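You operate a simulated robot arm through the tools that you are given. There is no shell and no other tool. Be economical: measure what you need, move in short steps, check, and stop when the job is done.

The job below is to be done with a simulated robot arm. You get a single attempt, and the scene is never put back.

Task
Swap the guide on the round blue base for the red guide.
Fine: unscrew the star knob and rest it in the round white holder; leave the old guide on the bench; screw the knob home.

The check looks at the end state, three seconds after you hand in, the way a careful person would. Anything else that was tipped, shoved, dropped, spilled or broken makes it a failure.

Robot
A 7-joint arm with a two-finger parallel gripper, fixed in place. Base frame: the origin is at the foot of the arm, x ahead of it, y to its left, z up; the work surface is at about z = 90. Units: cm, rad, N and s.
With the tool pointing down near the work surface it reaches from about 24 to 68 cm from the base axis. Its first joint turns from -1.152 to 1.152 rad. Payload 2.4 kg.
The tool frame sits at the grasp point between the pads (the TCP): z along the fingers, y along the line on which they close. The tips reach 3 cm beyond it. The gripper opens to 9.4 cm. The fingers are 2.8 cm wide and 1 cm thick; the gripper's body (5 by 9.6 cm) begins 5.5 cm behind the TCP.
Orientation is told as [roll, pitch, yaw] about the base's x, y, z axes, in that order, counted from this pose: with the fingers straight down and closing along the base's y, the tool's x points along the base's -x, its y along +y and its z along -z.

Tools
- The arm moves only by the tool move_arm. Its argument "motion" is a list of rows, each a list of 2 entries, a list of its own where there are three numbers: the shift along the tool's x, y, z in units of 50 mm (1.0 is 50 mm), then the turn, a rotation vector about the tool's x, y, z in units of 8 degrees (1.0 is 8 degrees). In form: [[[dx, dy, dz], [ax, ay, az]], ...]. A call has 1 to 10 rows; each row shifts and turns the commanded pose from where the row before left it, along the tool's axes as they then stand. "hand" is the closure, from 0 (fully open) to 1 (shut), set as the call begins (left out, the last holds). A call with a number of a shift or a turn outside -1 to 1 is refused whole. A row lasts 0.2 s, in which the tool goes at most 5 cm and 0.15 rad; a call with a longer step from one row to the next is refused whole, and so is a gripper value outside its range. A pose out of reach is approached as far as the arm can. The call stops where the force on the tool passes 40 N (or 10 N more than at its start, if that is more) or the arm is blocked; 0.2 s more then pass. Each finger travels about 15.3 cm/s and halts on what it meets, pressing with about 32 N; the grip force reading is that of the motor and also rises with nothing between the fingers. The clock runs only during rows and for 0.2 s after the last one: add rows that do not move to give the fingers time. It gives the time, the measured TCP pose, the force on the tool (base axes), the opening and the grip force at its end, in the units of the frame above (readings bear some noise), and new pictures: "pictures" is both (left out), scene, wrist or none.
- Cameras (640 x 400 px; columns grow to the right, rows downward): "scene" is fixed at [4.05, 50.16, 142.07]; the picture's right is [-0.52, -0.85, 0.00], its down [-0.73, 0.44, -0.52] and it looks along [0.45, -0.27, -0.85] (base axes); focal length 214 px, centre (320, 200). "wrist" rides on the gripper at [7.6, 1.4, -10.2] in the tool frame; the picture's right is [-0.18, 0.98, 0.00], its down [-0.75, -0.14, -0.64] and it looks along [-0.63, -0.12, 0.77] (tool axes); focal length 243 px, centre (320, 200). There is no depth. A picture from a camera that has moved, and an enlarged one, comes with that camera's place and axes in the base frame and with its lens. The place of the scene camera against the robot may be out by one fixed shift of up to 1.2 cm in any direction.
- zoom(camera, box): a new picture of the part [left, top, right, bottom] of that camera's present view, enlarged. It takes no simulated time.
- job_done(): hands the job in; it is judged then, once.

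Work in short steps. Places have to be worked out from the pictures, the camera data and where the tool is seen: move nearer, look again, correct. Check each grasp and each placing, and mend what went wrong. You have 120 turns and 200 pictures in all, those below and enlarged ones among them. Open the gripper and draw the arm clear of the work before you hand the job in, unless the task says otherwise; then end with one line.

The tools are called as a command line: name --argument value ..., lists and objects as JSON in quotes. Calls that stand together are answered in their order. move_arm: Moves the arm, as the interface text tells. Its arguments: {"type":"object","properties":{"motion":{"type":"array","items":{"type":"array"}},"hand":{"type":"number"},"pictures":{"type":"string","enum":["both","scene","wrist","none"]}},"required":["motion"]} The other tools are called the same way: zoom (camera, box) takes an enlarged picture of a part of a camera's view; job_done () hands the job in.

At the start:

```text
time: 0.0
position: [22.39, 28.1, 123.66]
ee_rot: [0.001, -0.001, 0.001]
ft_force: [-0.4, -0.1, 1.0]
grip_width: 9.41
grip_force: 0.1
```

scene: 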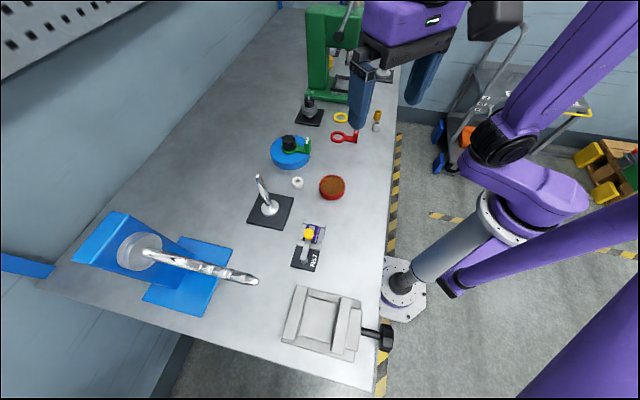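
wrist: 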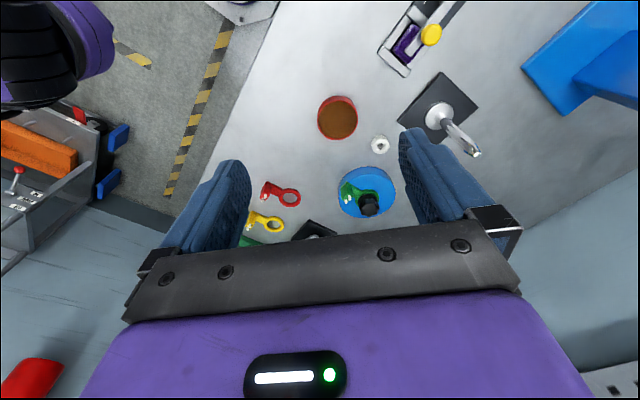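

I'll enlarge the work area in both views to identify the base, knob, guides and holder.

zoom --camera "scene" --box '[240, 80, 400, 220]'

zoom --camera "wrist" --box '[240, 80, 420, 250]'

```text
2.86 times, centred on (320, 150) of scene
camera zoom: at [4.05, 50.16, 142.07], right [-0.52, -0.85, 0.0], down [-0.73, 0.44, -0.52], along [0.45, -0.27, -0.85], focal length 613 px, centre (320, 343)
```

zoom: 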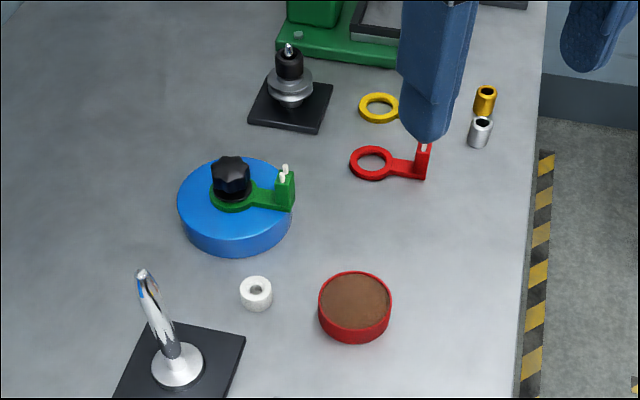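

```text
2.35 times, centred on (330, 165) of wrist
camera zoom: at [14.7, 29.69, 133.96], right [0.18, 0.98, 0.0], down [0.75, -0.14, 0.64], along [0.63, -0.12, -0.77], focal length 571 px, centre (296, 282)
```

zoom: 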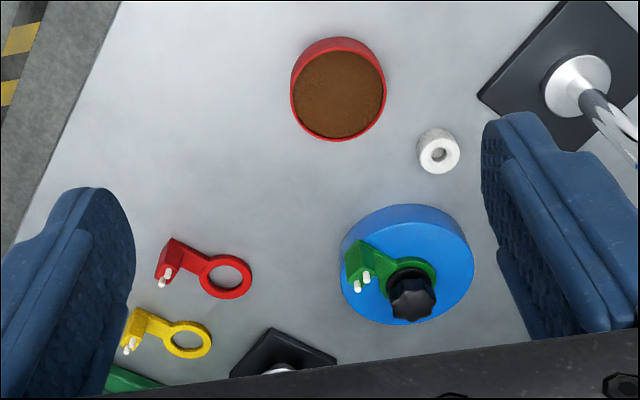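

The knob looks to be near (47–50, 33, ~97), the holder near (38, 37) and the red guide's ring near (48, 16.5). I'll go closer over the blue base for a better measurement.

move_arm --motion '[[[-0.7, 0.196, 0.3], [0, 0, 0]], [[-0.7, 0.196, 0.3], [0, 0, 0]], [[-0.7, 0.196, 0.3], [0, 0, 0]], [[-0.7, 0.196, 0.3], [0, 0, 0]], [[-0.7, 0.196, 0.3], [0, 0, 0]]]' --hand 0

```text
time: 1.2
position: [39.85, 32.73, 116.18]
ee_rot: [0.0, -0.001, 0.0]
ft_force: [-0.2, -0.8, -0.8]
grip_width: 9.4
grip_force: 0.2
camera wrist: at [32.32, 34.35, 126.44], right [0.18, 0.98, 0.0], down [0.75, -0.14, 0.64], along [0.63, -0.12, -0.77], focal length 243 px, centre (320, 200)
```

scene: 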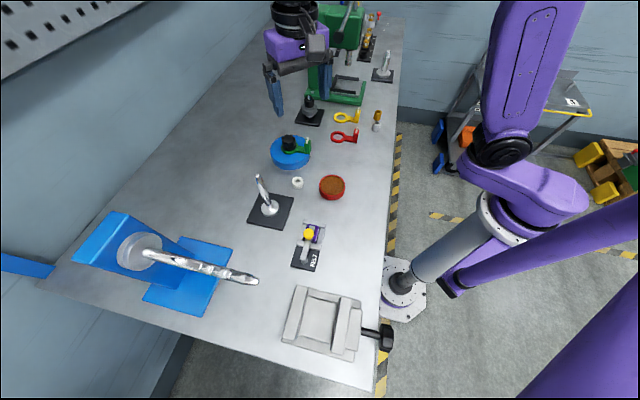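
wrist: 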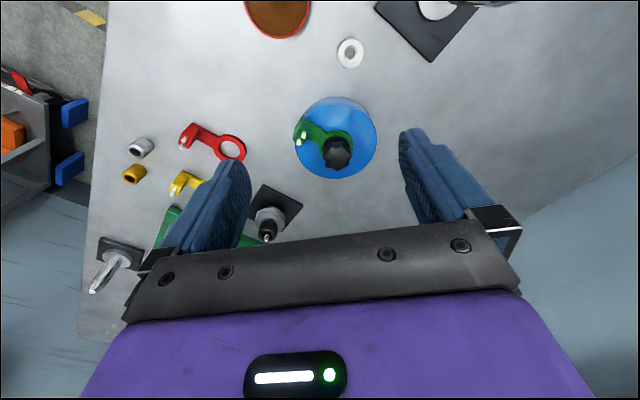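

I'm now about 8 cm short of the knob and 20 cm above it. I'll zoom the wrist view for details.

zoom --camera "wrist" --box '[270, 70, 400, 200]'

zoom --camera "wrist" --box '[110, 90, 260, 200]'

zoom --camera "scene" --box '[260, 100, 370, 200]'

```text
3.08 times, centred on (335, 135) of wrist
camera zoom: at [32.32, 34.35, 126.44], right [0.18, 0.98, 0.0], down [0.75, -0.14, 0.64], along [0.63, -0.12, -0.77], focal length 746 px, centre (274, 400)
```

zoom: 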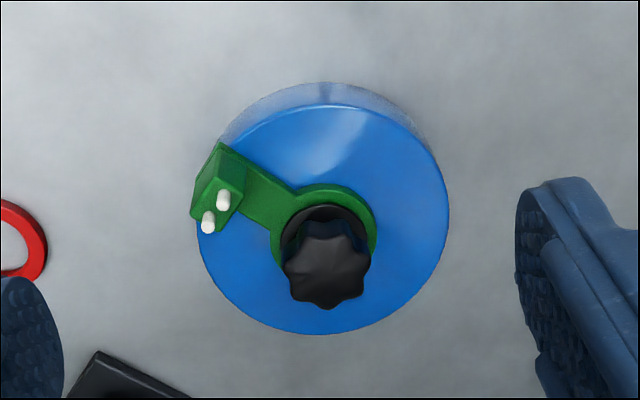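

```text
3.64 times, centred on (185, 145) of wrist
camera zoom: at [32.32, 34.35, 126.44], right [0.18, 0.98, 0.0], down [0.75, -0.14, 0.64], along [0.63, -0.12, -0.77], focal length 882 px, centre (811, 400)
```

zoom: 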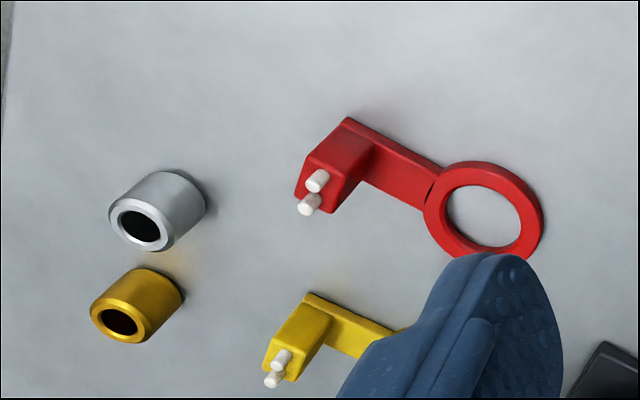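

```text
4.00 times, centred on (315, 150) of scene
camera zoom: at [4.05, 50.16, 142.07], right [-0.52, -0.85, 0.0], down [-0.73, 0.44, -0.52], along [0.45, -0.27, -0.85], focal length 858 px, centre (340, 400)
```

zoom: 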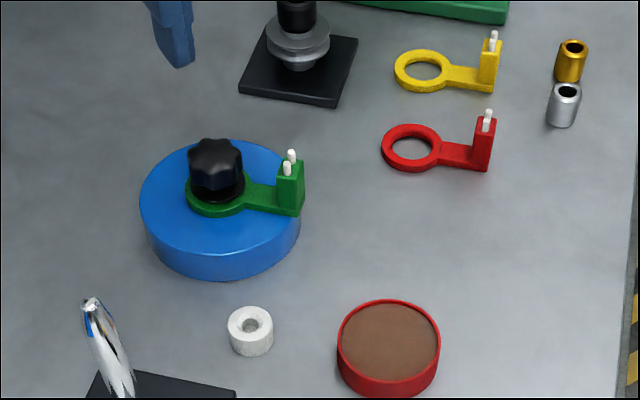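

The base centre works out at about (49, 33.6), with its top at about z 93.3 and the knob top at about 98. The green block points to (-2.8, -4.3) from the axis, the same direction as the red guide's. I'll move over the knob at z≈106 and yaw so the fingers close perpendicular to the guide's arm.

move_arm --motion '[[[-0.6, 0.05, 0.5], [0, 0, -1]], [[-0.6, 0.05, 0.5], [0, 0, -1]], [[-0.6, 0.0, 0.5], [0, 0, -1]], [[0, 0, 0.5], [0, 0, -1]]]' --hand 0

```text
time: 2.2
position: [48.83, 34.89, 106.52]
ee_rot: [0.001, 0.0, 0.559]
ft_force: [-0.4, -0.5, -1.1]
grip_width: 9.42
grip_force: 0.1
camera wrist: at [41.55, 32.23, 116.69], right [-0.37, 0.93, 0.0], down [0.71, 0.28, 0.64], along [0.6, 0.24, -0.77], focal length 243 px, centre (320, 200)
```

scene: 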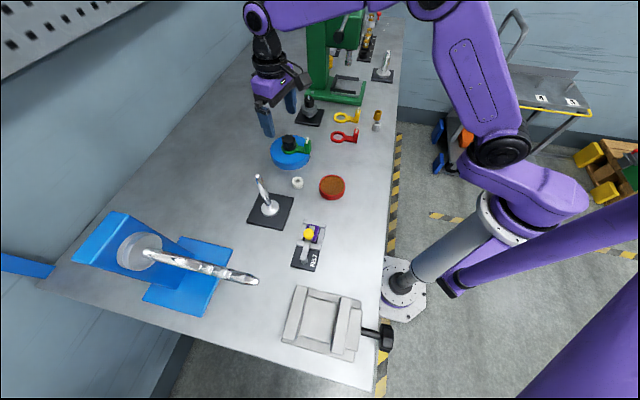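
wrist: 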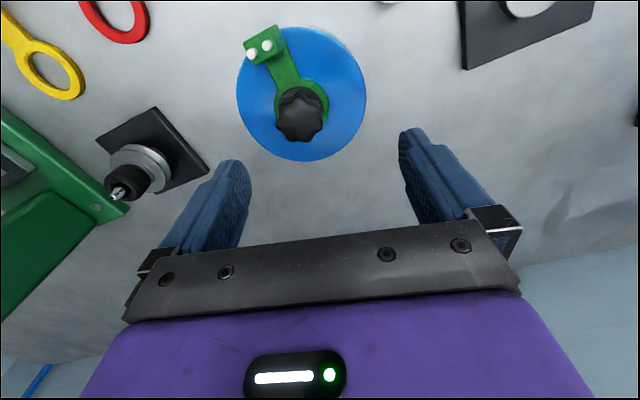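

The knob axis recomputes to about (48.55, 33.35). I'll shift onto it, finish the yaw to 56°, and go down to z≈101 with the opening reduced to about 6.6 cm.

move_arm --motion '[[[0.217, -0.242, 0], [0, 0, -1]], [[0, 0, 0.35], [0, 0, -1]], [[0, 0, 0.35], [0, 0, -1]], [[0, 0, 0.3], [0, 0, 0]]]' --hand 0.3

```text
time: 3.2
position: [48.33, 33.33, 101.35]
ee_rot: [0.0, 0.001, 0.979]
ft_force: [0.7, -0.3, -0.9]
grip_width: 6.55
grip_force: 0.0
camera wrist: at [42.87, 27.89, 111.54], right [-0.71, 0.7, 0.0], down [0.54, 0.55, 0.64], along [0.45, 0.46, -0.77], focal length 243 px, centre (320, 200)
```

scene: 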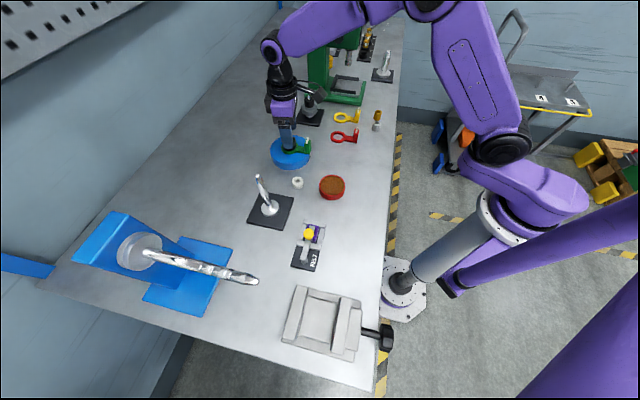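
wrist: 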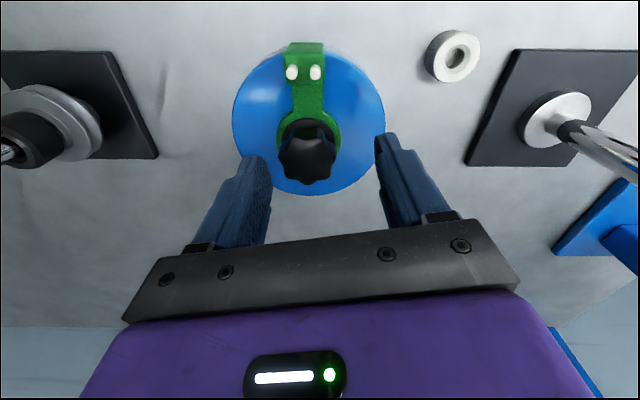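

The axis in this view sits about 0.8 cm toward tool −y, which puts it at about (48.9, 32.75). I'll correct that and lower gently to z≈98.2.

move_arm --motion '[[[0.03, -0.164, 0], [0, 0, 0]], [[0, 0, 0.2], [0, 0, 0]], [[0, 0, 0.2], [0, 0, 0]], [[0, 0, 0.2], [0, 0, 0]]]'

zoom --camera "wrist" --box '[200, 60, 440, 220]'

zoom --camera "scene" --box '[250, 110, 330, 180]'

```text
time: 4.2
position: [49.03, 32.63, 98.27]
ee_rot: [-0.001, 0.0, 0.978]
ft_force: [0.6, 0.9, 0.3]
grip_width: 6.59
grip_force: 0.0
camera wrist: at [43.47, 27.2, 108.52], right [-0.71, 0.7, 0.0], down [0.54, 0.55, 0.64], along [0.45, 0.46, -0.77], focal length 243 px, centre (320, 200)
```

scene: 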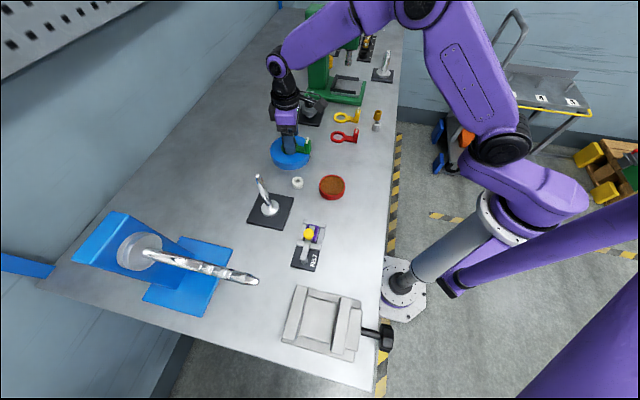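
wrist: 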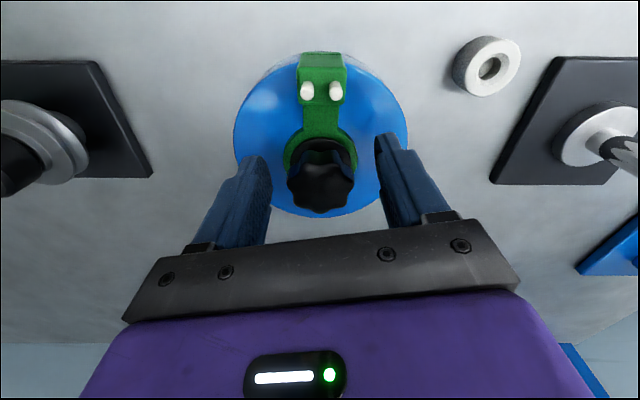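

```text
2.50 times, centred on (320, 140) of wrist
camera zoom: at [43.47, 27.2, 108.52], right [-0.71, 0.7, 0.0], down [0.54, 0.55, 0.64], along [0.45, 0.46, -0.77], focal length 606 px, centre (320, 350)
```

zoom: 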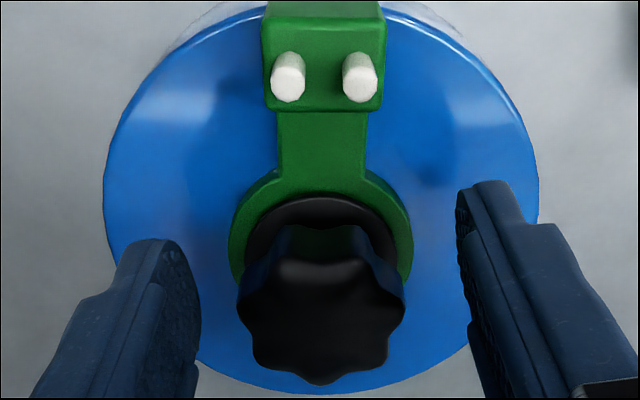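

```text
5.71 times, centred on (290, 145) of scene
camera zoom: at [4.05, 50.16, 142.07], right [-0.52, -0.85, 0.0], down [-0.73, 0.44, -0.52], along [0.45, -0.27, -0.85], focal length 1226 px, centre (491, 514)
```

zoom: 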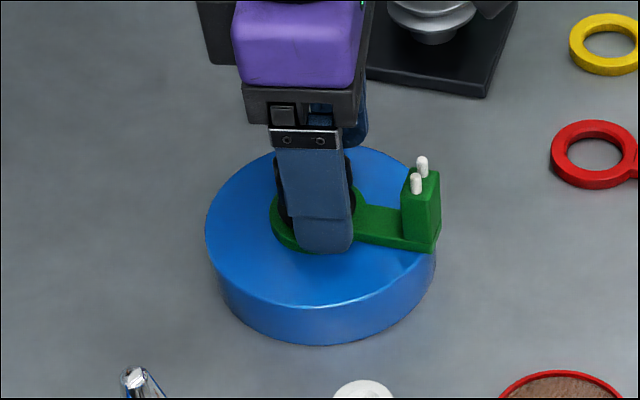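

The knob is centred between the fingers, with its top about 0.5 cm below the TCP. The tips are just above the guide, so I'll close on it.

move_arm --motion '[[[0, 0, 0], [0, 0, 0]], [[0, 0, 0], [0, 0, 0]], [[0, 0, 0], [0, 0, 0]]]' --hand 1 --pictures "wrist"

```text
time: 5.0
position: [48.93, 32.48, 98.24]
ee_rot: [-0.002, -0.001, 0.976]
ft_force: [11.0, -2.0, -5.2]
grip_width: 3.56
grip_force: 31.6
camera wrist: at [43.57, 27.13, 108.51], right [-0.71, 0.7, 0.0], down [0.54, 0.55, 0.64], along [0.45, 0.46, -0.77], focal length 243 px, centre (320, 200)
```

wrist: 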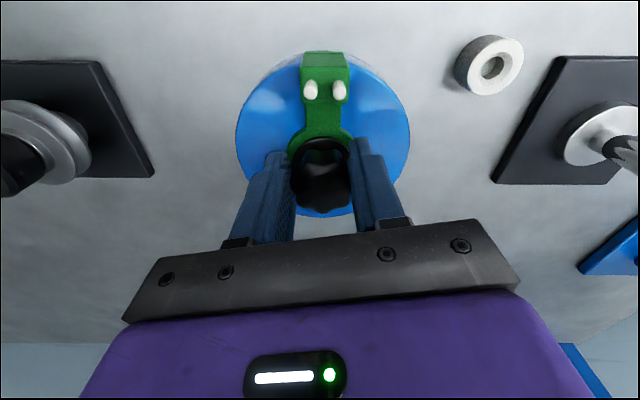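

The grip is firm at 3.56 cm. I'll ease the lateral bias and turn counter-clockwise 32° to feel the thread.

move_arm --motion '[[[0, -0.03, 0], [0, 0, 0]], [[0, 0, 0], [0, 0, -1]], [[0, 0, 0], [0, 0, -1]], [[0, 0, 0], [0, 0, -1]], [[0, 0, 0], [0, 0, -1]]]' --pictures "wrist"

```text
time: 6.2
position: [49.67, 32.26, 98.28]
ee_rot: [-0.011, -0.004, 1.533]
ft_force: [37.2, -1.8, -5.3]
grip_width: 3.58
grip_force: 31.9
camera wrist: at [47.75, 24.82, 108.5], right [-0.97, 0.22, -0.01], down [0.16, 0.75, 0.65], along [0.15, 0.63, -0.76], focal length 243 px, centre (320, 200)
```

wrist: 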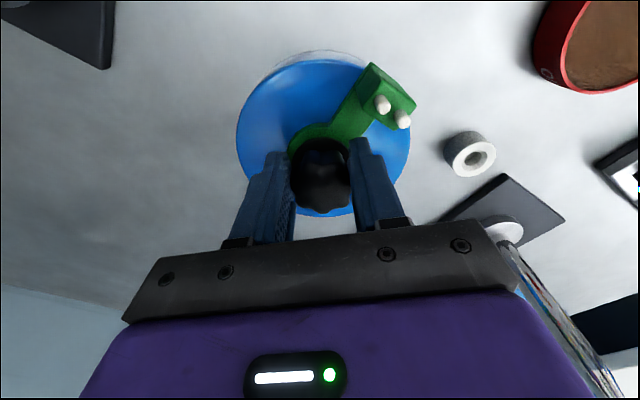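

The knob turned and the guide stayed put, but the x force rose to 37 N. I'll check in the scene view whether the base shifted.

zoom --camera "scene" --box '[250, 110, 330, 180]'

```text
5.71 times, centred on (290, 145) of scene
camera zoom: at [4.17, 50.16, 142.07], right [-0.52, -0.85, 0.0], down [-0.73, 0.44, -0.52], along [0.45, -0.27, -0.85], focal length 1226 px, centre (491, 514)
```

zoom: 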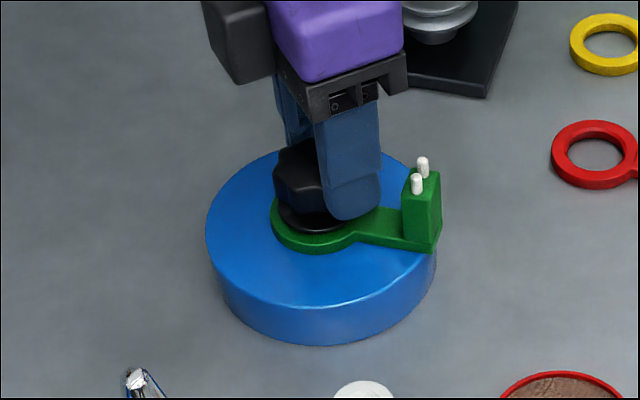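

The base is unmoved. The pads re-centred on the knob in x, which puts the true axis near x=49.67, and it seems to lie further in +y (about 33.4) than I gripped. I'll open, shift, and look again.

move_arm --motion '[[[0, 0, 0], [0, 0, 0]], [[0, 0, 0], [0, 0, 0]], [[-0.18, 0, 0], [0, 0, 0]]]' --hand 0.4 --pictures "none"

zoom --camera "scene" --box '[250, 110, 330, 180]'

zoom --camera "wrist" --box '[200, 60, 440, 220]'

```text
time: 7.0
position: [48.86, 33.44, 98.08]
ee_rot: [0.002, -0.001, 1.539]
ft_force: [-0.4, 0.8, 1.2]
grip_width: 5.64
grip_force: 0.1
```

```text
5.71 times, centred on (290, 145) of scene
camera zoom: at [4.05, 50.16, 142.07], right [-0.52, -0.85, 0.0], down [-0.73, 0.44, -0.52], along [0.45, -0.27, -0.85], focal length 1226 px, centre (491, 514)
```

zoom: 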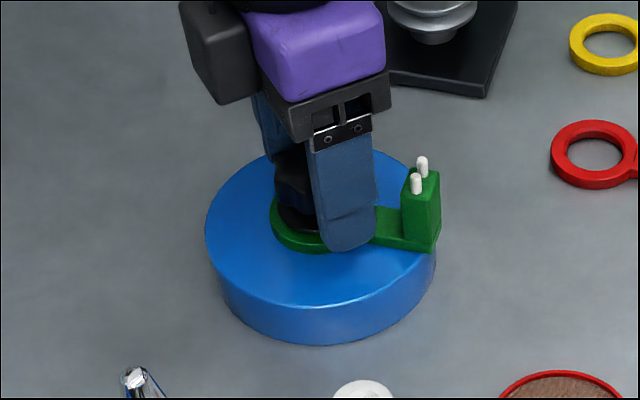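

```text
2.50 times, centred on (320, 140) of wrist
camera zoom: at [47.23, 25.98, 108.38], right [-0.98, 0.22, 0.0], down [0.17, 0.75, 0.64], along [0.14, 0.63, -0.77], focal length 606 px, centre (320, 350)
```

zoom: 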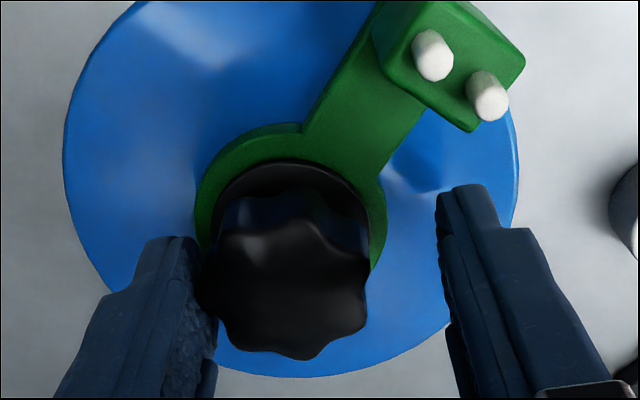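

The axis is now estimated at (49.6, 33.1), with the knob top at about 97.4. I'll re-centre, lower 0.5 cm, and grip again.

move_arm --motion '[[[0.05, -0.15, 0], [0, 0, 0]], [[0, 0, 0.1], [0, 0, 0]], [[0, 0, 0], [0, 0, 0]]]' --pictures "none"

zoom --camera "wrist" --box '[200, 60, 440, 220]'

zoom --camera "scene" --box '[250, 110, 330, 180]'

```text
time: 7.8
position: [49.71, 33.23, 97.66]
ee_rot: [0.001, 0.0, 1.537]
ft_force: [-0.2, 0.8, -0.2]
grip_width: 5.64
grip_force: 0.0
```

```text
2.50 times, centred on (320, 140) of wrist
camera zoom: at [48.03, 25.75, 107.99], right [-0.98, 0.22, 0.0], down [0.17, 0.75, 0.64], along [0.14, 0.63, -0.77], focal length 606 px, centre (320, 350)
```

zoom: 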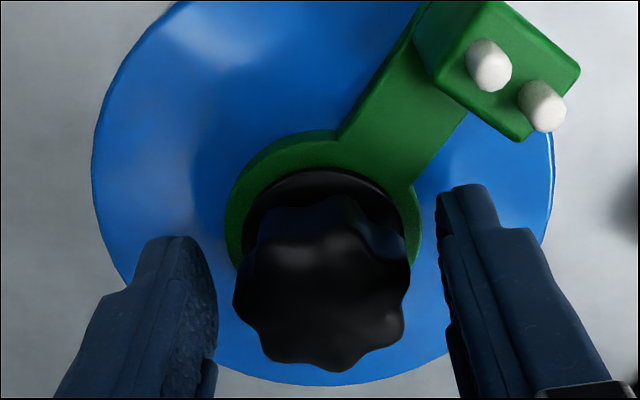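

```text
5.71 times, centred on (290, 145) of scene
camera zoom: at [4.05, 50.16, 142.07], right [-0.52, -0.85, 0.0], down [-0.73, 0.44, -0.52], along [0.45, -0.27, -0.85], focal length 1226 px, centre (491, 514)
```

zoom: 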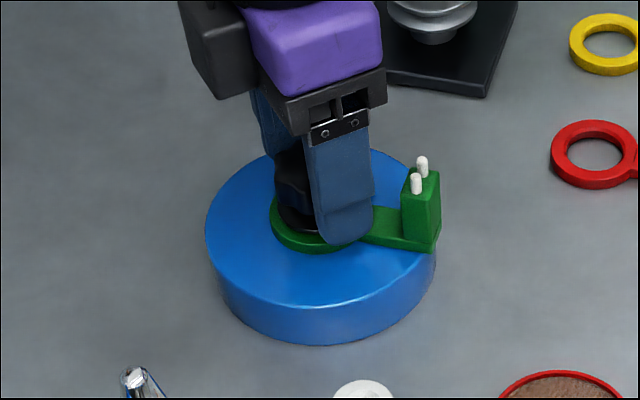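

Both views show the fingers aligned with the knob axis, so I'll close.

move_arm --motion '[[[0, 0, 0], [0, 0, 0]], [[0, 0, 0], [0, 0, 0]]]' --hand 1 --pictures "none"

```text
time: 8.4
position: [49.58, 33.08, 97.76]
ee_rot: [0.001, 0.002, 1.538]
ft_force: [-9.8, -3.3, 2.7]
grip_width: 3.58
grip_force: 32.3
```

Axis x is about 49.57. I'll trim the centring and turn 40° counter-clockwise.

move_arm --motion '[[[0, 0.025, 0], [0, 0, -1]], [[0, 0, 0], [0, 0, -1]], [[0, 0, 0], [0, 0, -1]], [[0, 0, 0], [0, 0, -1]], [[0, 0, 0], [0, 0, -1]]]' --pictures "wrist"

```text
time: 9.6
position: [49.71, 33.24, 97.68]
ee_rot: [-0.003, -0.001, 2.238]
ft_force: [7.5, 4.3, 1.2]
grip_width: 3.58
grip_force: 31.7
camera wrist: at [53.33, 26.42, 107.99], right [-0.89, -0.46, 0.0], down [-0.36, 0.68, 0.64], along [-0.29, 0.57, -0.77], focal length 243 px, centre (320, 200)
```

wrist: 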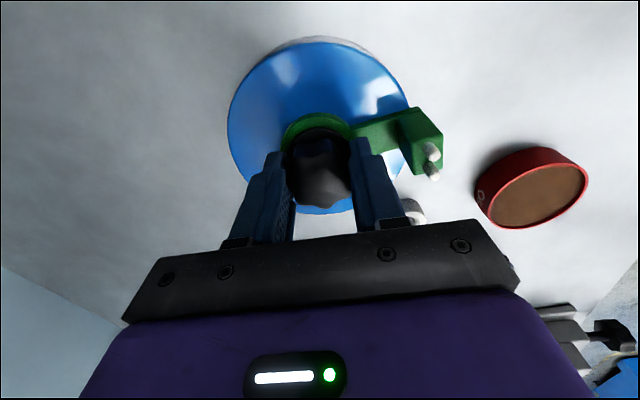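

The forces are low and the yaw is at 128°. I'll keep turning another 72°.

move_arm --motion '[[[0, 0, 0], [0, 0, -1]], [[0, 0, 0], [0, 0, -1]], [[0, 0, 0], [0, 0, -1]], [[0, 0, 0], [0, 0, -1]], [[0, 0, 0], [0, 0, -1]], [[0, 0, 0], [0, 0, -1]], [[0, 0, 0], [0, 0, -1]], [[0, 0, 0], [0, 0, -1]], [[0, 0, 0], [0, 0, -1]]]' --pictures "wrist"

```text
time: 11.6
position: [49.92, 33.39, 97.73]
ee_rot: [-0.004, 0.009, -2.79]
ft_force: [15.9, 18.1, 10.9]
grip_width: 3.59
grip_force: 31.6
camera wrist: at [57.48, 34.76, 108.09], right [0.17, -0.99, -0.01], down [-0.76, -0.13, 0.64], along [-0.63, -0.1, -0.77], focal length 243 px, centre (320, 200)
```

wrist: 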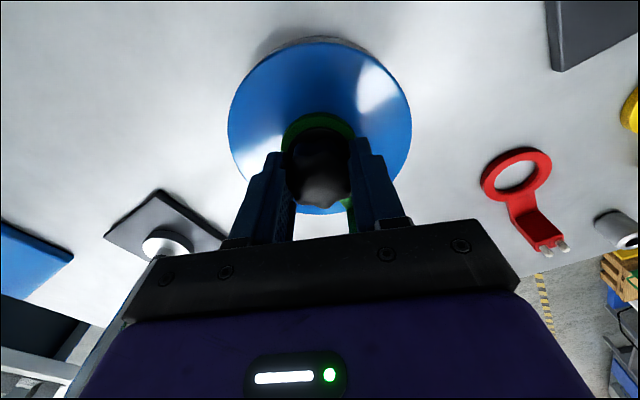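

At yaw 200° the upward force shows the knob lifting on its thread. I'll re-trim, add a slight lift, and continue.

move_arm --motion '[[[0.04, -0.024, -0.03], [0, 0, -1]], [[0, 0, 0], [0, 0, -1]], [[0, 0, 0], [0, 0, -1]], [[0, 0, 0], [0, 0, -1]], [[0, 0, 0], [0, 0, -1]]]' --pictures "none"

zoom --camera "scene" --box '[250, 110, 330, 180]'

```text
time: 12.2
position: [50.01, 33.44, 97.7]
ee_rot: [-0.012, -0.009, -2.542]
ft_force: [-4.1, -0.3, 3.8]
grip_width: 3.61
grip_force: 31.7
out of reach, approached as far as the arm can: row 3
stopped in row 3: the force on the tool passed its limit (the readings are from after the stop); the commanded pose is now the measured one
```

```text
5.71 times, centred on (290, 145) of scene
camera zoom: at [4.03, 50.16, 142.07], right [-0.52, -0.85, 0.0], down [-0.73, 0.44, -0.52], along [0.45, -0.27, -0.85], focal length 1226 px, centre (491, 514)
```

zoom: 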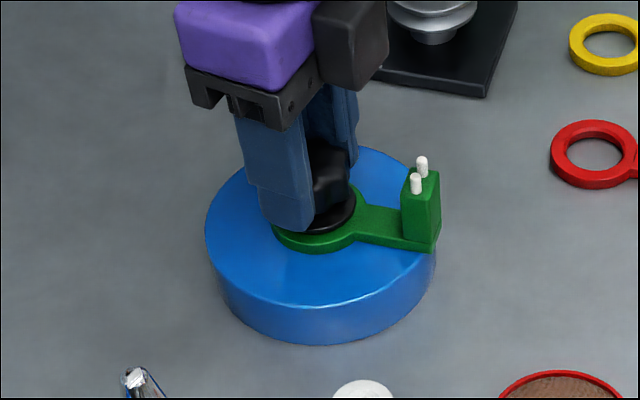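

That's the wrist limit, at yaw ≈ 214°. I'll open, lift clear, and rewind the wrist.

move_arm --motion '[[[0, 0, 0], [0, 0, 0]], [[0, 0, -0.35], [0, 0, 0]], [[0, 0, -0.35], [0, 0, 0.8]], [[0, 0, 0], [0, 0, 1]], [[0, 0, 0], [0, 0, 1]], [[0, 0, 0], [0, 0, 1]], [[0, 0, 0], [0, 0, 1]], [[0, 0, 0], [0, 0, 1]], [[0, 0, 0], [0, 0, 1]], [[0, 0, 0], [0, 0, 1]]]' --hand 0.4 --pictures "none"

move_arm --motion '[[[0, 0, 0], [0, 0, 1]], [[0, 0, 0], [0, 0, 1]], [[0, 0, 0], [0, 0, 1]], [[0, 0, 0], [0, 0, 1]], [[0, 0, 0], [0, 0, 1]], [[0, 0, 0], [0, 0, 1]], [[0, 0, 0], [0, 0, 1]], [[0, 0, 0], [0, 0, 1]], [[0, 0, 0], [0, 0, 1]], [[0, 0, 0], [0, 0, 1]]]' --pictures "none"

move_arm --motion '[[[0, 0, 0], [0, 0, 1]], [[0, 0, 0], [0, 0, 1]], [[0, 0, 0], [0, 0, 1]], [[0, 0, 0], [0, 0, 1]], [[0, 0, 0], [0, 0, 1]], [[0, 0, 0], [0, 0, 1]], [[0, 0, 0], [0, 0, 1]], [[0, 0, 0], [0, 0, 1]], [[0, 0, 0], [0, 0, 1]], [[0, 0, 0], [0, 0, 1]]]' --pictures "none"

zoom --camera "scene" --box '[250, 110, 330, 180]'

zoom --camera "wrist" --box '[200, 60, 440, 220]'

```text
time: 14.4
position: [49.96, 33.4, 101.25]
ee_rot: [0.002, -0.014, 2.648]
ft_force: [-0.3, 0.2, -0.4]
grip_width: 5.64
grip_force: 0.0
```

```text
time: 16.6
position: [50.08, 33.48, 101.28]
ee_rot: [0.016, 0.001, 1.254]
ft_force: [-0.4, 0.8, 0.0]
grip_width: 5.62
grip_force: 0.0
```

```text
time: 18.8
position: [50.11, 33.46, 101.27]
ee_rot: [0.004, 0.016, -0.143]
ft_force: [-0.2, -0.7, 0.1]
grip_width: 5.61
grip_force: 0.0
```

```text
5.71 times, centred on (290, 145) of scene
camera zoom: at [4.05, 50.16, 142.07], right [-0.52, -0.85, 0.0], down [-0.73, 0.44, -0.52], along [0.45, -0.27, -0.85], focal length 1226 px, centre (491, 514)
```

zoom: 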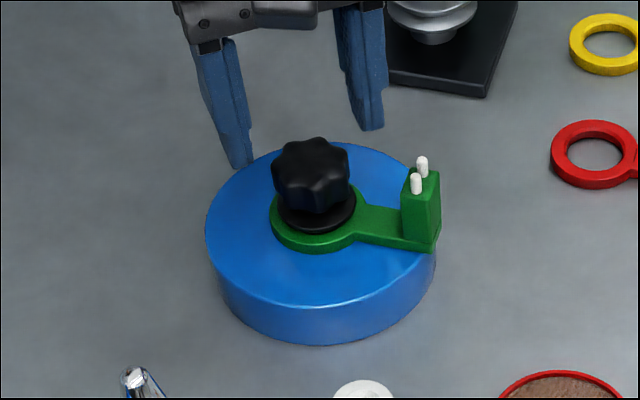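

```text
2.50 times, centred on (320, 140) of wrist
camera zoom: at [42.88, 35.96, 111.71], right [0.32, 0.95, 0.0], down [0.73, -0.25, 0.63], along [0.6, -0.2, -0.78], focal length 606 px, centre (320, 350)
```

zoom: 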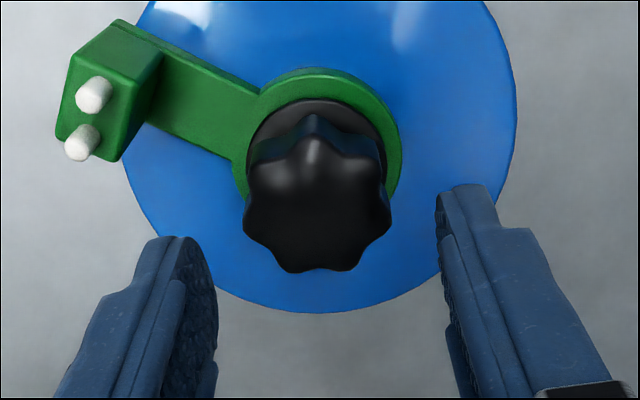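

The scene is clean. I'll level the slight tilt, re-centre at (49.65, 33.3), and rewind about another 80°.

move_arm --motion '[[[0.087, -0.035, 0], [-0.03, -0.115, 0]], [[0, 0, 0], [0, 0, 1]], [[0, 0, 0], [0, 0, 1]], [[0, 0, 0], [0, 0, 1]], [[0, 0, 0], [0, 0, 1]], [[0, 0, 0], [0, 0, 1]], [[0, 0, 0], [0, 0, 1]], [[0, 0, 0], [0, 0, 1]], [[0, 0, 0], [0, 0, 1]], [[0, 0, 0], [0, 0, 1]]]' --pictures "none"

zoom --camera "wrist" --box '[200, 60, 440, 220]'

```text
time: 21.0
position: [49.66, 33.26, 101.27]
ee_rot: [0.004, 0.007, -1.4]
ft_force: [0.1, 0.6, -0.6]
grip_width: 5.62
grip_force: 0.0
```

```text
2.50 times, centred on (320, 140) of wrist
camera zoom: at [49.7, 41.15, 111.6], right [1.0, -0.01, 0.0], down [-0.01, -0.77, 0.64], along [-0.01, -0.64, -0.77], focal length 606 px, centre (320, 350)
```

zoom: 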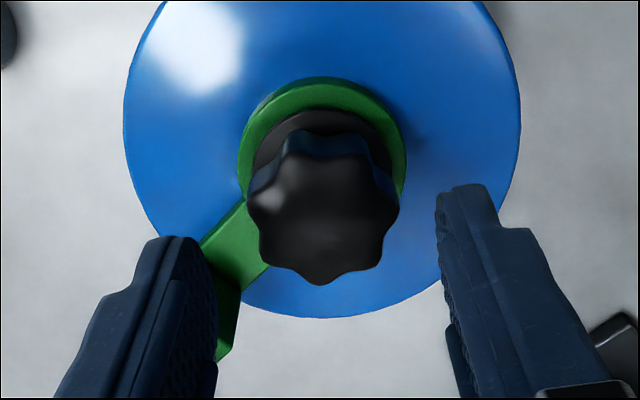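

Centred on the knob at yaw −80° and clear of the block, I'll lower and grip.

move_arm --motion '[[[-0.02, 0.0, 0.3], [0, 0, 0]], [[0, 0, 0.3], [0, 0, 0]], [[0, 0, 0.13], [0, 0, 0]], [[0, 0, 0], [0, 0, 0]]]' --pictures "none"

move_arm --motion '[[[0, 0, 0], [0, 0, 0]], [[0, 0, 0], [0, 0, 0]]]' --hand 1 --pictures "wrist"

```text
time: 22.0
position: [49.59, 33.3, 97.62]
ee_rot: [0.004, 0.006, -1.397]
ft_force: [-0.6, 0.7, -0.4]
grip_width: 5.64
grip_force: 0.0
```

```text
time: 22.6
position: [49.63, 33.24, 97.67]
ee_rot: [0.007, 0.009, -1.398]
ft_force: [15.7, 5.7, -1.2]
grip_width: 3.68
grip_force: 32.3
camera wrist: at [49.73, 41.02, 108.03], right [1.0, -0.01, 0.01], down [-0.01, -0.77, 0.63], along [0.0, -0.63, -0.77], focal length 243 px, centre (320, 200)
```

wrist: 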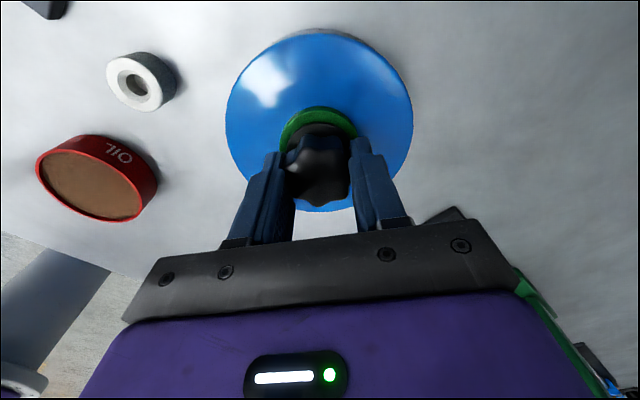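

The grip holds at 3.68 cm. I'll turn 80° counter-clockwise and watch the vertical force.

move_arm --motion '[[[0, 0.03, 0], [0, 0, -1]], [[0, 0, 0], [0, 0, -1]], [[0, 0, 0], [0, 0, -1]], [[0, 0, 0], [0, 0, -1]], [[0, 0, 0], [0, 0, -1]], [[0, 0, 0], [0, 0, -1]], [[0, 0, 0], [0, 0, -1]], [[0, 0, 0], [0, 0, -1]], [[0, 0, 0], [0, 0, -1]], [[0, 0, 0], [0, 0, -1]]]' --pictures "none"

zoom --camera "scene" --box '[250, 110, 330, 180]'

```text
time: 24.8
position: [49.84, 33.42, 97.63]
ee_rot: [0.008, -0.005, 0.006]
ft_force: [14.3, 10.8, 6.3]
grip_width: 3.64
grip_force: 32.6
```

```text
5.71 times, centred on (290, 145) of scene
camera zoom: at [4.08, 50.19, 142.06], right [-0.52, -0.85, 0.0], down [-0.73, 0.44, -0.52], along [0.45, -0.27, -0.85], focal length 1226 px, centre (491, 514)
```

zoom: 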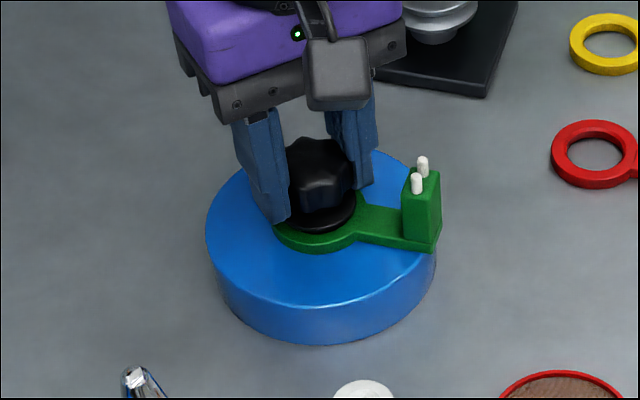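

The knob is following. I'll continue with a small lift and centring trim.

move_arm --motion '[[[-0.03, 0.02, -0.02], [0, 0, -1]], [[0, 0, 0], [0, 0, -1]], [[0, 0, 0], [0, 0, -1]], [[0, 0, 0], [0, 0, -1]], [[0, 0, 0], [0, 0, -1]], [[0, 0, 0], [0, 0, -1]], [[0, 0, 0], [0, 0, -1]], [[0, 0, 0], [0, 0, -1]], [[0, 0, 0], [0, 0, -1]], [[0, 0, 0], [0, 0, -1]]]' --pictures "none"

move_arm --motion '[[[0, 0, -0.02], [0, 0, -1]], [[0, 0, 0], [0, 0, -1]], [[0, 0, 0], [0, 0, -1]], [[0, 0, 0], [0, 0, -1]], [[0, 0, 0], [0, 0, -1]], [[0, 0, 0], [0, 0, -1]], [[0, 0, 0], [0, 0, -1]], [[0, 0, 0], [0, 0, -1]], [[0, 0, 0], [0, 0, -1]], [[0, 0, 0], [0, 0, -1]]]' --pictures "none"

zoom --camera "scene" --box '[250, 110, 330, 180]'

```text
time: 27.0
position: [50.01, 33.46, 97.74]
ee_rot: [0.0, -0.007, 1.401]
ft_force: [-6.3, 2.8, 0.2]
grip_width: 3.7
grip_force: 32.0
```

```text
time: 29.2
position: [49.93, 33.35, 97.9]
ee_rot: [-0.006, -0.002, 2.794]
ft_force: [-17.2, 5.4, 0.3]
grip_width: 3.66
grip_force: 32.0
```

```text
5.71 times, centred on (290, 145) of scene
camera zoom: at [4.0, 50.18, 142.07], right [-0.52, -0.85, 0.0], down [-0.73, 0.44, -0.52], along [0.45, -0.27, -0.85], focal length 1226 px, centre (491, 514)
```

zoom: 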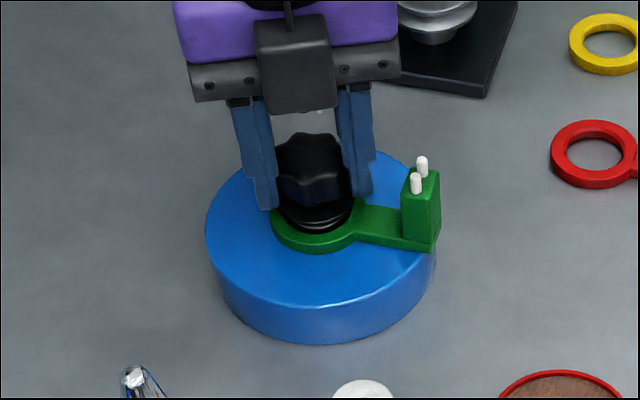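

The knob is visibly rising. I'll turn 40° more before the wrist limit.

move_arm --motion '[[[-0.02, 0, -0.02], [0, 0, -1]], [[0, 0, 0], [0, 0, -1]], [[0, 0, 0], [0, 0, -1]], [[0, 0, 0], [0, 0, -1]], [[0, 0, 0], [0, 0, -1]]]' --pictures "none"

zoom --camera "scene" --box '[265, 120, 325, 170]'

```text
time: 30.4
position: [49.9, 33.33, 98.03]
ee_rot: [-0.006, 0.007, -2.791]
ft_force: [-9.6, 2.8, 0.5]
grip_width: 3.68
grip_force: 32.1
```

```text
8.00 times, centred on (295, 145) of scene
camera zoom: at [4.03, 50.17, 142.07], right [-0.52, -0.85, 0.0], down [-0.73, 0.44, -0.52], along [0.45, -0.27, -0.85], focal length 1716 px, centre (520, 640)
```

zoom: 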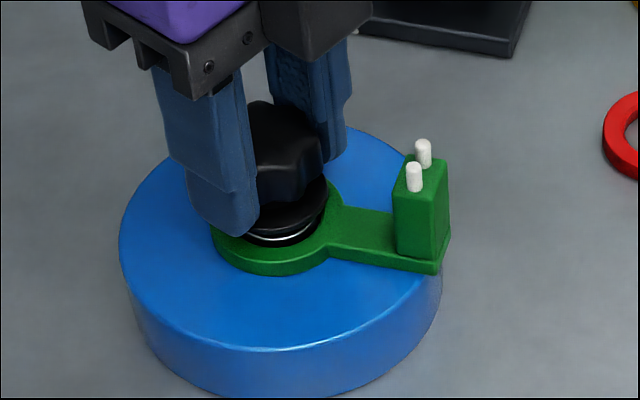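

The stud is showing below the flange, up about 0.4 cm. I'll try a gentle 0.25 cm lift to see if it is free.

move_arm --motion '[[[0, 0, -0.025], [0, 0, 0]], [[0, 0, -0.025], [0, 0, 0]]]' --pictures "none"

```text
time: 31.0
position: [49.92, 33.27, 98.38]
ee_rot: [-0.003, 0.01, -2.795]
ft_force: [-0.7, 0.8, 2.0]
grip_width: 3.66
grip_force: 31.5
```

It went up with little force. I'll check whether the knob came along.

zoom --camera "scene" --box '[265, 120, 325, 170]'

```text
8.00 times, centred on (295, 145) of scene
camera zoom: at [4.05, 50.16, 142.07], right [-0.52, -0.85, 0.0], down [-0.73, 0.44, -0.52], along [0.45, -0.27, -0.85], focal length 1716 px, centre (520, 640)
```

zoom: 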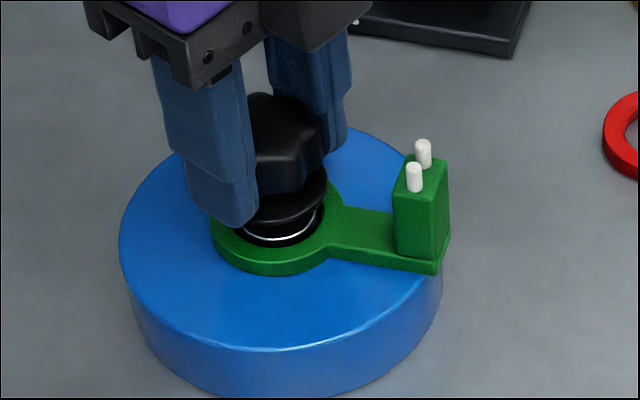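

The knob came up and is free. I'll keep lifting straight.

move_arm --motion '[[[0, 0, -0.1], [0, 0, 0]], [[0, 0, -0.1], [0, 0, 0]], [[0, 0, -0.15], [0, 0, 0]], [[0, 0, -0.2], [0, 0, 0]], [[0, 0, -0.2], [0, 0, 0]], [[0, 0, -0.2], [0, 0, 0]]]' --pictures "none"

zoom --camera "scene" --box '[250, 100, 340, 175]'

zoom --camera "wrist" --box '[200, 60, 440, 220]'

```text
time: 32.4
position: [49.88, 33.29, 103.04]
ee_rot: [-0.004, 0.004, -2.793]
ft_force: [-0.7, 1.2, -0.9]
grip_width: 0.0
grip_force: 32.0
```

```text
5.33 times, centred on (295, 138) of scene
camera zoom: at [4.05, 50.16, 142.07], right [-0.52, -0.85, 0.0], down [-0.73, 0.44, -0.52], along [0.45, -0.27, -0.85], focal length 1144 px, centre (453, 533)
```

zoom: 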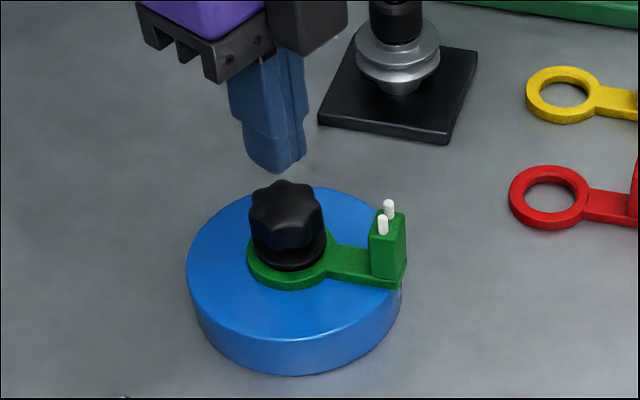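

```text
2.50 times, centred on (320, 140) of wrist
camera zoom: at [57.42, 34.6, 113.29], right [0.16, -0.99, -0.01], down [-0.76, -0.13, 0.64], along [-0.63, -0.1, -0.77], focal length 606 px, centre (320, 350)
```

zoom: 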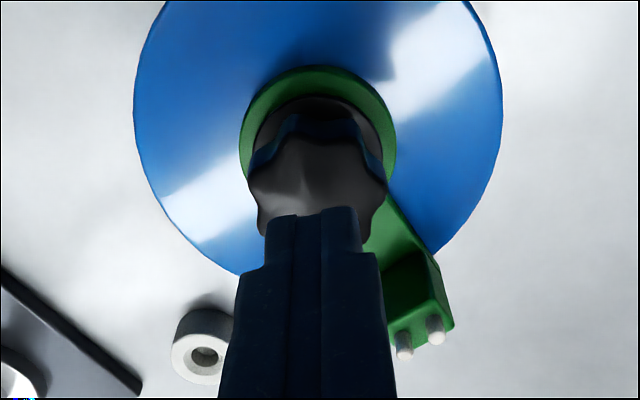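

The knob slipped out of the grip and is still standing upright, so it's still threaded. I'll rewind and unscrew further.

move_arm --motion '[[[0, 0, 0], [0, 0, 1]], [[0, 0, 0], [0, 0, 1]], [[0, 0, 0], [0, 0, 1]], [[0, 0, 0], [0, 0, 1]], [[0, 0, 0], [0, 0, 1]], [[0, 0, 0], [0, 0, 1]], [[0, 0, 0], [0, 0, 1]], [[0, 0, 0], [0, 0, 1]], [[0, 0, 0], [0, 0, 1]], [[0, 0, 0], [0, 0, 1]]]' --hand 0.4 --pictures "none"

move_arm --motion '[[[0, 0, 0], [0, 0, 1]], [[0, 0, 0], [0, 0, 1]], [[0, 0, 0], [0, 0, 1]], [[0, 0, 0], [0, 0, 1]], [[0, 0, 0], [0, 0, 1]], [[0, 0, 0], [0, 0, 1]], [[0, 0, 0], [0, 0, 1]], [[0, 0, 0], [0, 0, 1]], [[0, 0, 0], [0, 0, 1]], [[0, 0, 0], [0, 0, 1]]]' --pictures "none"

move_arm --motion '[[[0, 0, 0], [0, 0, 1]], [[0, 0, 0], [0, 0, 1]], [[0, 0, 0], [0, 0, 1]], [[0, 0, 0], [0, 0, 1]], [[0, 0, 0], [0, 0, 1]], [[0, 0, 0], [0, 0, 1]], [[0, 0, 0], [0, 0, 1]], [[0, 0, 0], [0, 0, 1]], [[0, 0, 0], [0, 0, 1]], [[0, 0, 0], [0, 0, 1]]]' --pictures "none"

move_arm --motion '[[[0, 0, 0], [0, 0, 1]], [[0, 0, 0], [0, 0, 1]], [[0, 0, 0], [0, 0, 1]], [[0, 0, 0], [0, 0, 1]], [[0, 0, 0], [0, 0, 1]]]' --pictures "none"

zoom --camera "scene" --box '[265, 120, 325, 170]'

zoom --camera "wrist" --box '[200, 60, 440, 220]'

```text
time: 34.6
position: [49.79, 33.41, 102.92]
ee_rot: [-0.006, -0.005, 2.092]
ft_force: [0.2, -0.8, -0.1]
grip_width: 5.66
grip_force: 0.0
```

```text
time: 36.8
position: [49.79, 33.4, 102.92]
ee_rot: [0.004, -0.006, 0.695]
ft_force: [0.2, -0.9, 0.0]
grip_width: 5.63
grip_force: 0.1
```

```text
time: 39.0
position: [49.85, 33.39, 102.94]
ee_rot: [0.006, 0.002, -0.702]
ft_force: [0.2, 0.1, -0.3]
grip_width: 5.63
grip_force: 0.0
```

```text
time: 40.2
position: [49.83, 33.32, 102.85]
ee_rot: [0.004, 0.006, -1.4]
ft_force: [0.2, 0.6, 0.1]
grip_width: 5.65
grip_force: 0.1
```

```text
8.00 times, centred on (295, 145) of scene
camera zoom: at [4.05, 50.16, 142.07], right [-0.52, -0.85, 0.0], down [-0.73, 0.44, -0.52], along [0.45, -0.27, -0.85], focal length 1716 px, centre (520, 640)
```

zoom: 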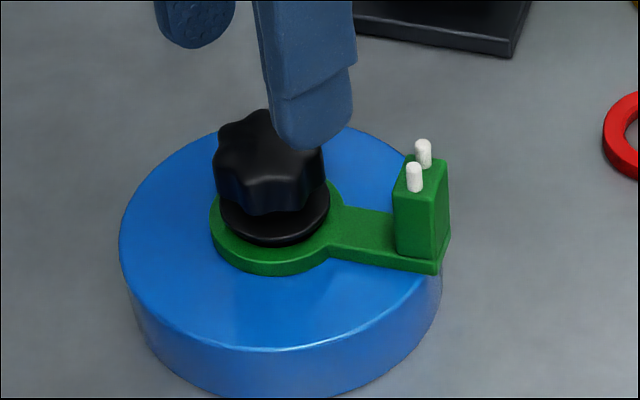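

```text
2.50 times, centred on (320, 140) of wrist
camera zoom: at [49.88, 41.11, 113.16], right [1.0, -0.01, 0.0], down [-0.01, -0.77, 0.64], along [-0.01, -0.64, -0.77], focal length 606 px, centre (320, 350)
```

zoom: 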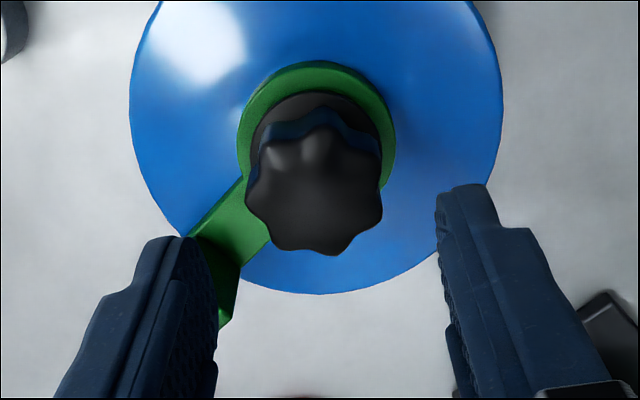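

The knob has dropped back onto the guide, seemingly near free. I'll grip it again a bit lower, turn more, and lift in smaller steps.

move_arm --motion '[[[0, -0.02, 0.4], [0, 0, 0]], [[0, 0, 0.4], [0, 0, 0]], [[0, 0, 0.26], [0, 0, 0]], [[0, 0, 0], [0, 0, 0]]]' --pictures "none"

move_arm --motion '[[[0, 0, 0], [0, 0, 0]], [[0, 0, 0], [0, 0, 0]]]' --hand 1 --pictures "none"

zoom --camera "scene" --box '[265, 120, 325, 170]'

```text
time: 41.2
position: [49.69, 33.41, 97.56]
ee_rot: [0.003, 0.007, -1.397]
ft_force: [-0.4, 1.2, -0.5]
grip_width: 5.61
grip_force: 0.1
```

```text
time: 41.8
position: [49.79, 33.23, 97.61]
ee_rot: [0.006, 0.009, -1.398]
ft_force: [12.2, 4.7, 1.1]
grip_width: 3.65
grip_force: 32.1
```

```text
8.00 times, centred on (295, 145) of scene
camera zoom: at [4.09, 50.18, 142.07], right [-0.52, -0.85, 0.0], down [-0.73, 0.44, -0.52], along [0.45, -0.27, -0.85], focal length 1716 px, centre (520, 640)
```

zoom: 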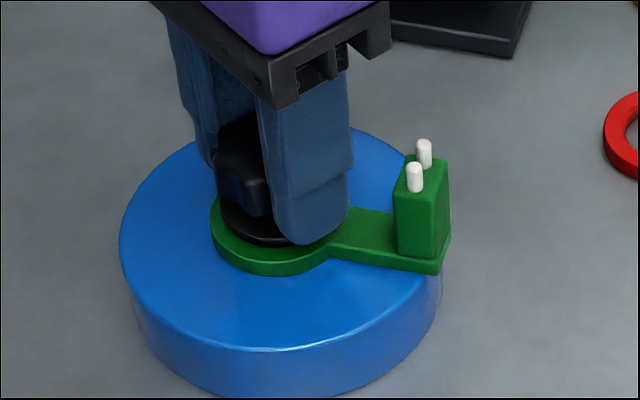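

Gripped. I'll trim the centring, then test a slow 0.4 cm lift before any more turning.

move_arm --motion '[[[0, 0.03, 0], [0, 0, 0]], [[0, 0, -0.02], [0, 0, 0]], [[0, 0, -0.02], [0, 0, 0]], [[0, 0, -0.02], [0, 0, 0]], [[0, 0, -0.02], [0, 0, 0]]]' --pictures "none"

zoom --camera "scene" --box '[265, 120, 325, 170]'

```text
time: 43.0
position: [49.76, 33.32, 97.75]
ee_rot: [-0.002, 0.005, -1.397]
ft_force: [1.5, -1.3, -7.3]
grip_width: 3.64
grip_force: 31.8
```

```text
8.00 times, centred on (295, 145) of scene
camera zoom: at [4.07, 50.17, 142.07], right [-0.52, -0.85, 0.0], down [-0.73, 0.44, -0.52], along [0.45, -0.27, -0.85], focal length 1716 px, centre (520, 640)
```

zoom: 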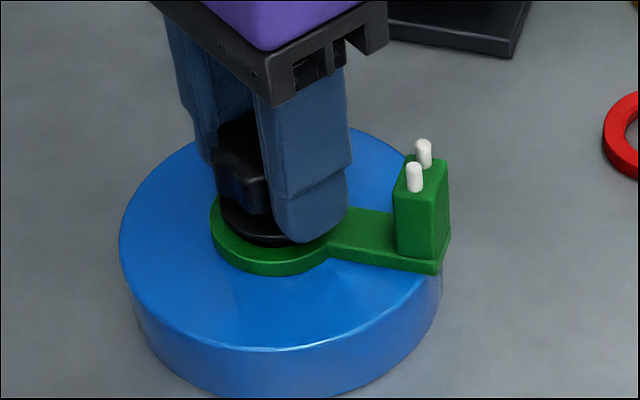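

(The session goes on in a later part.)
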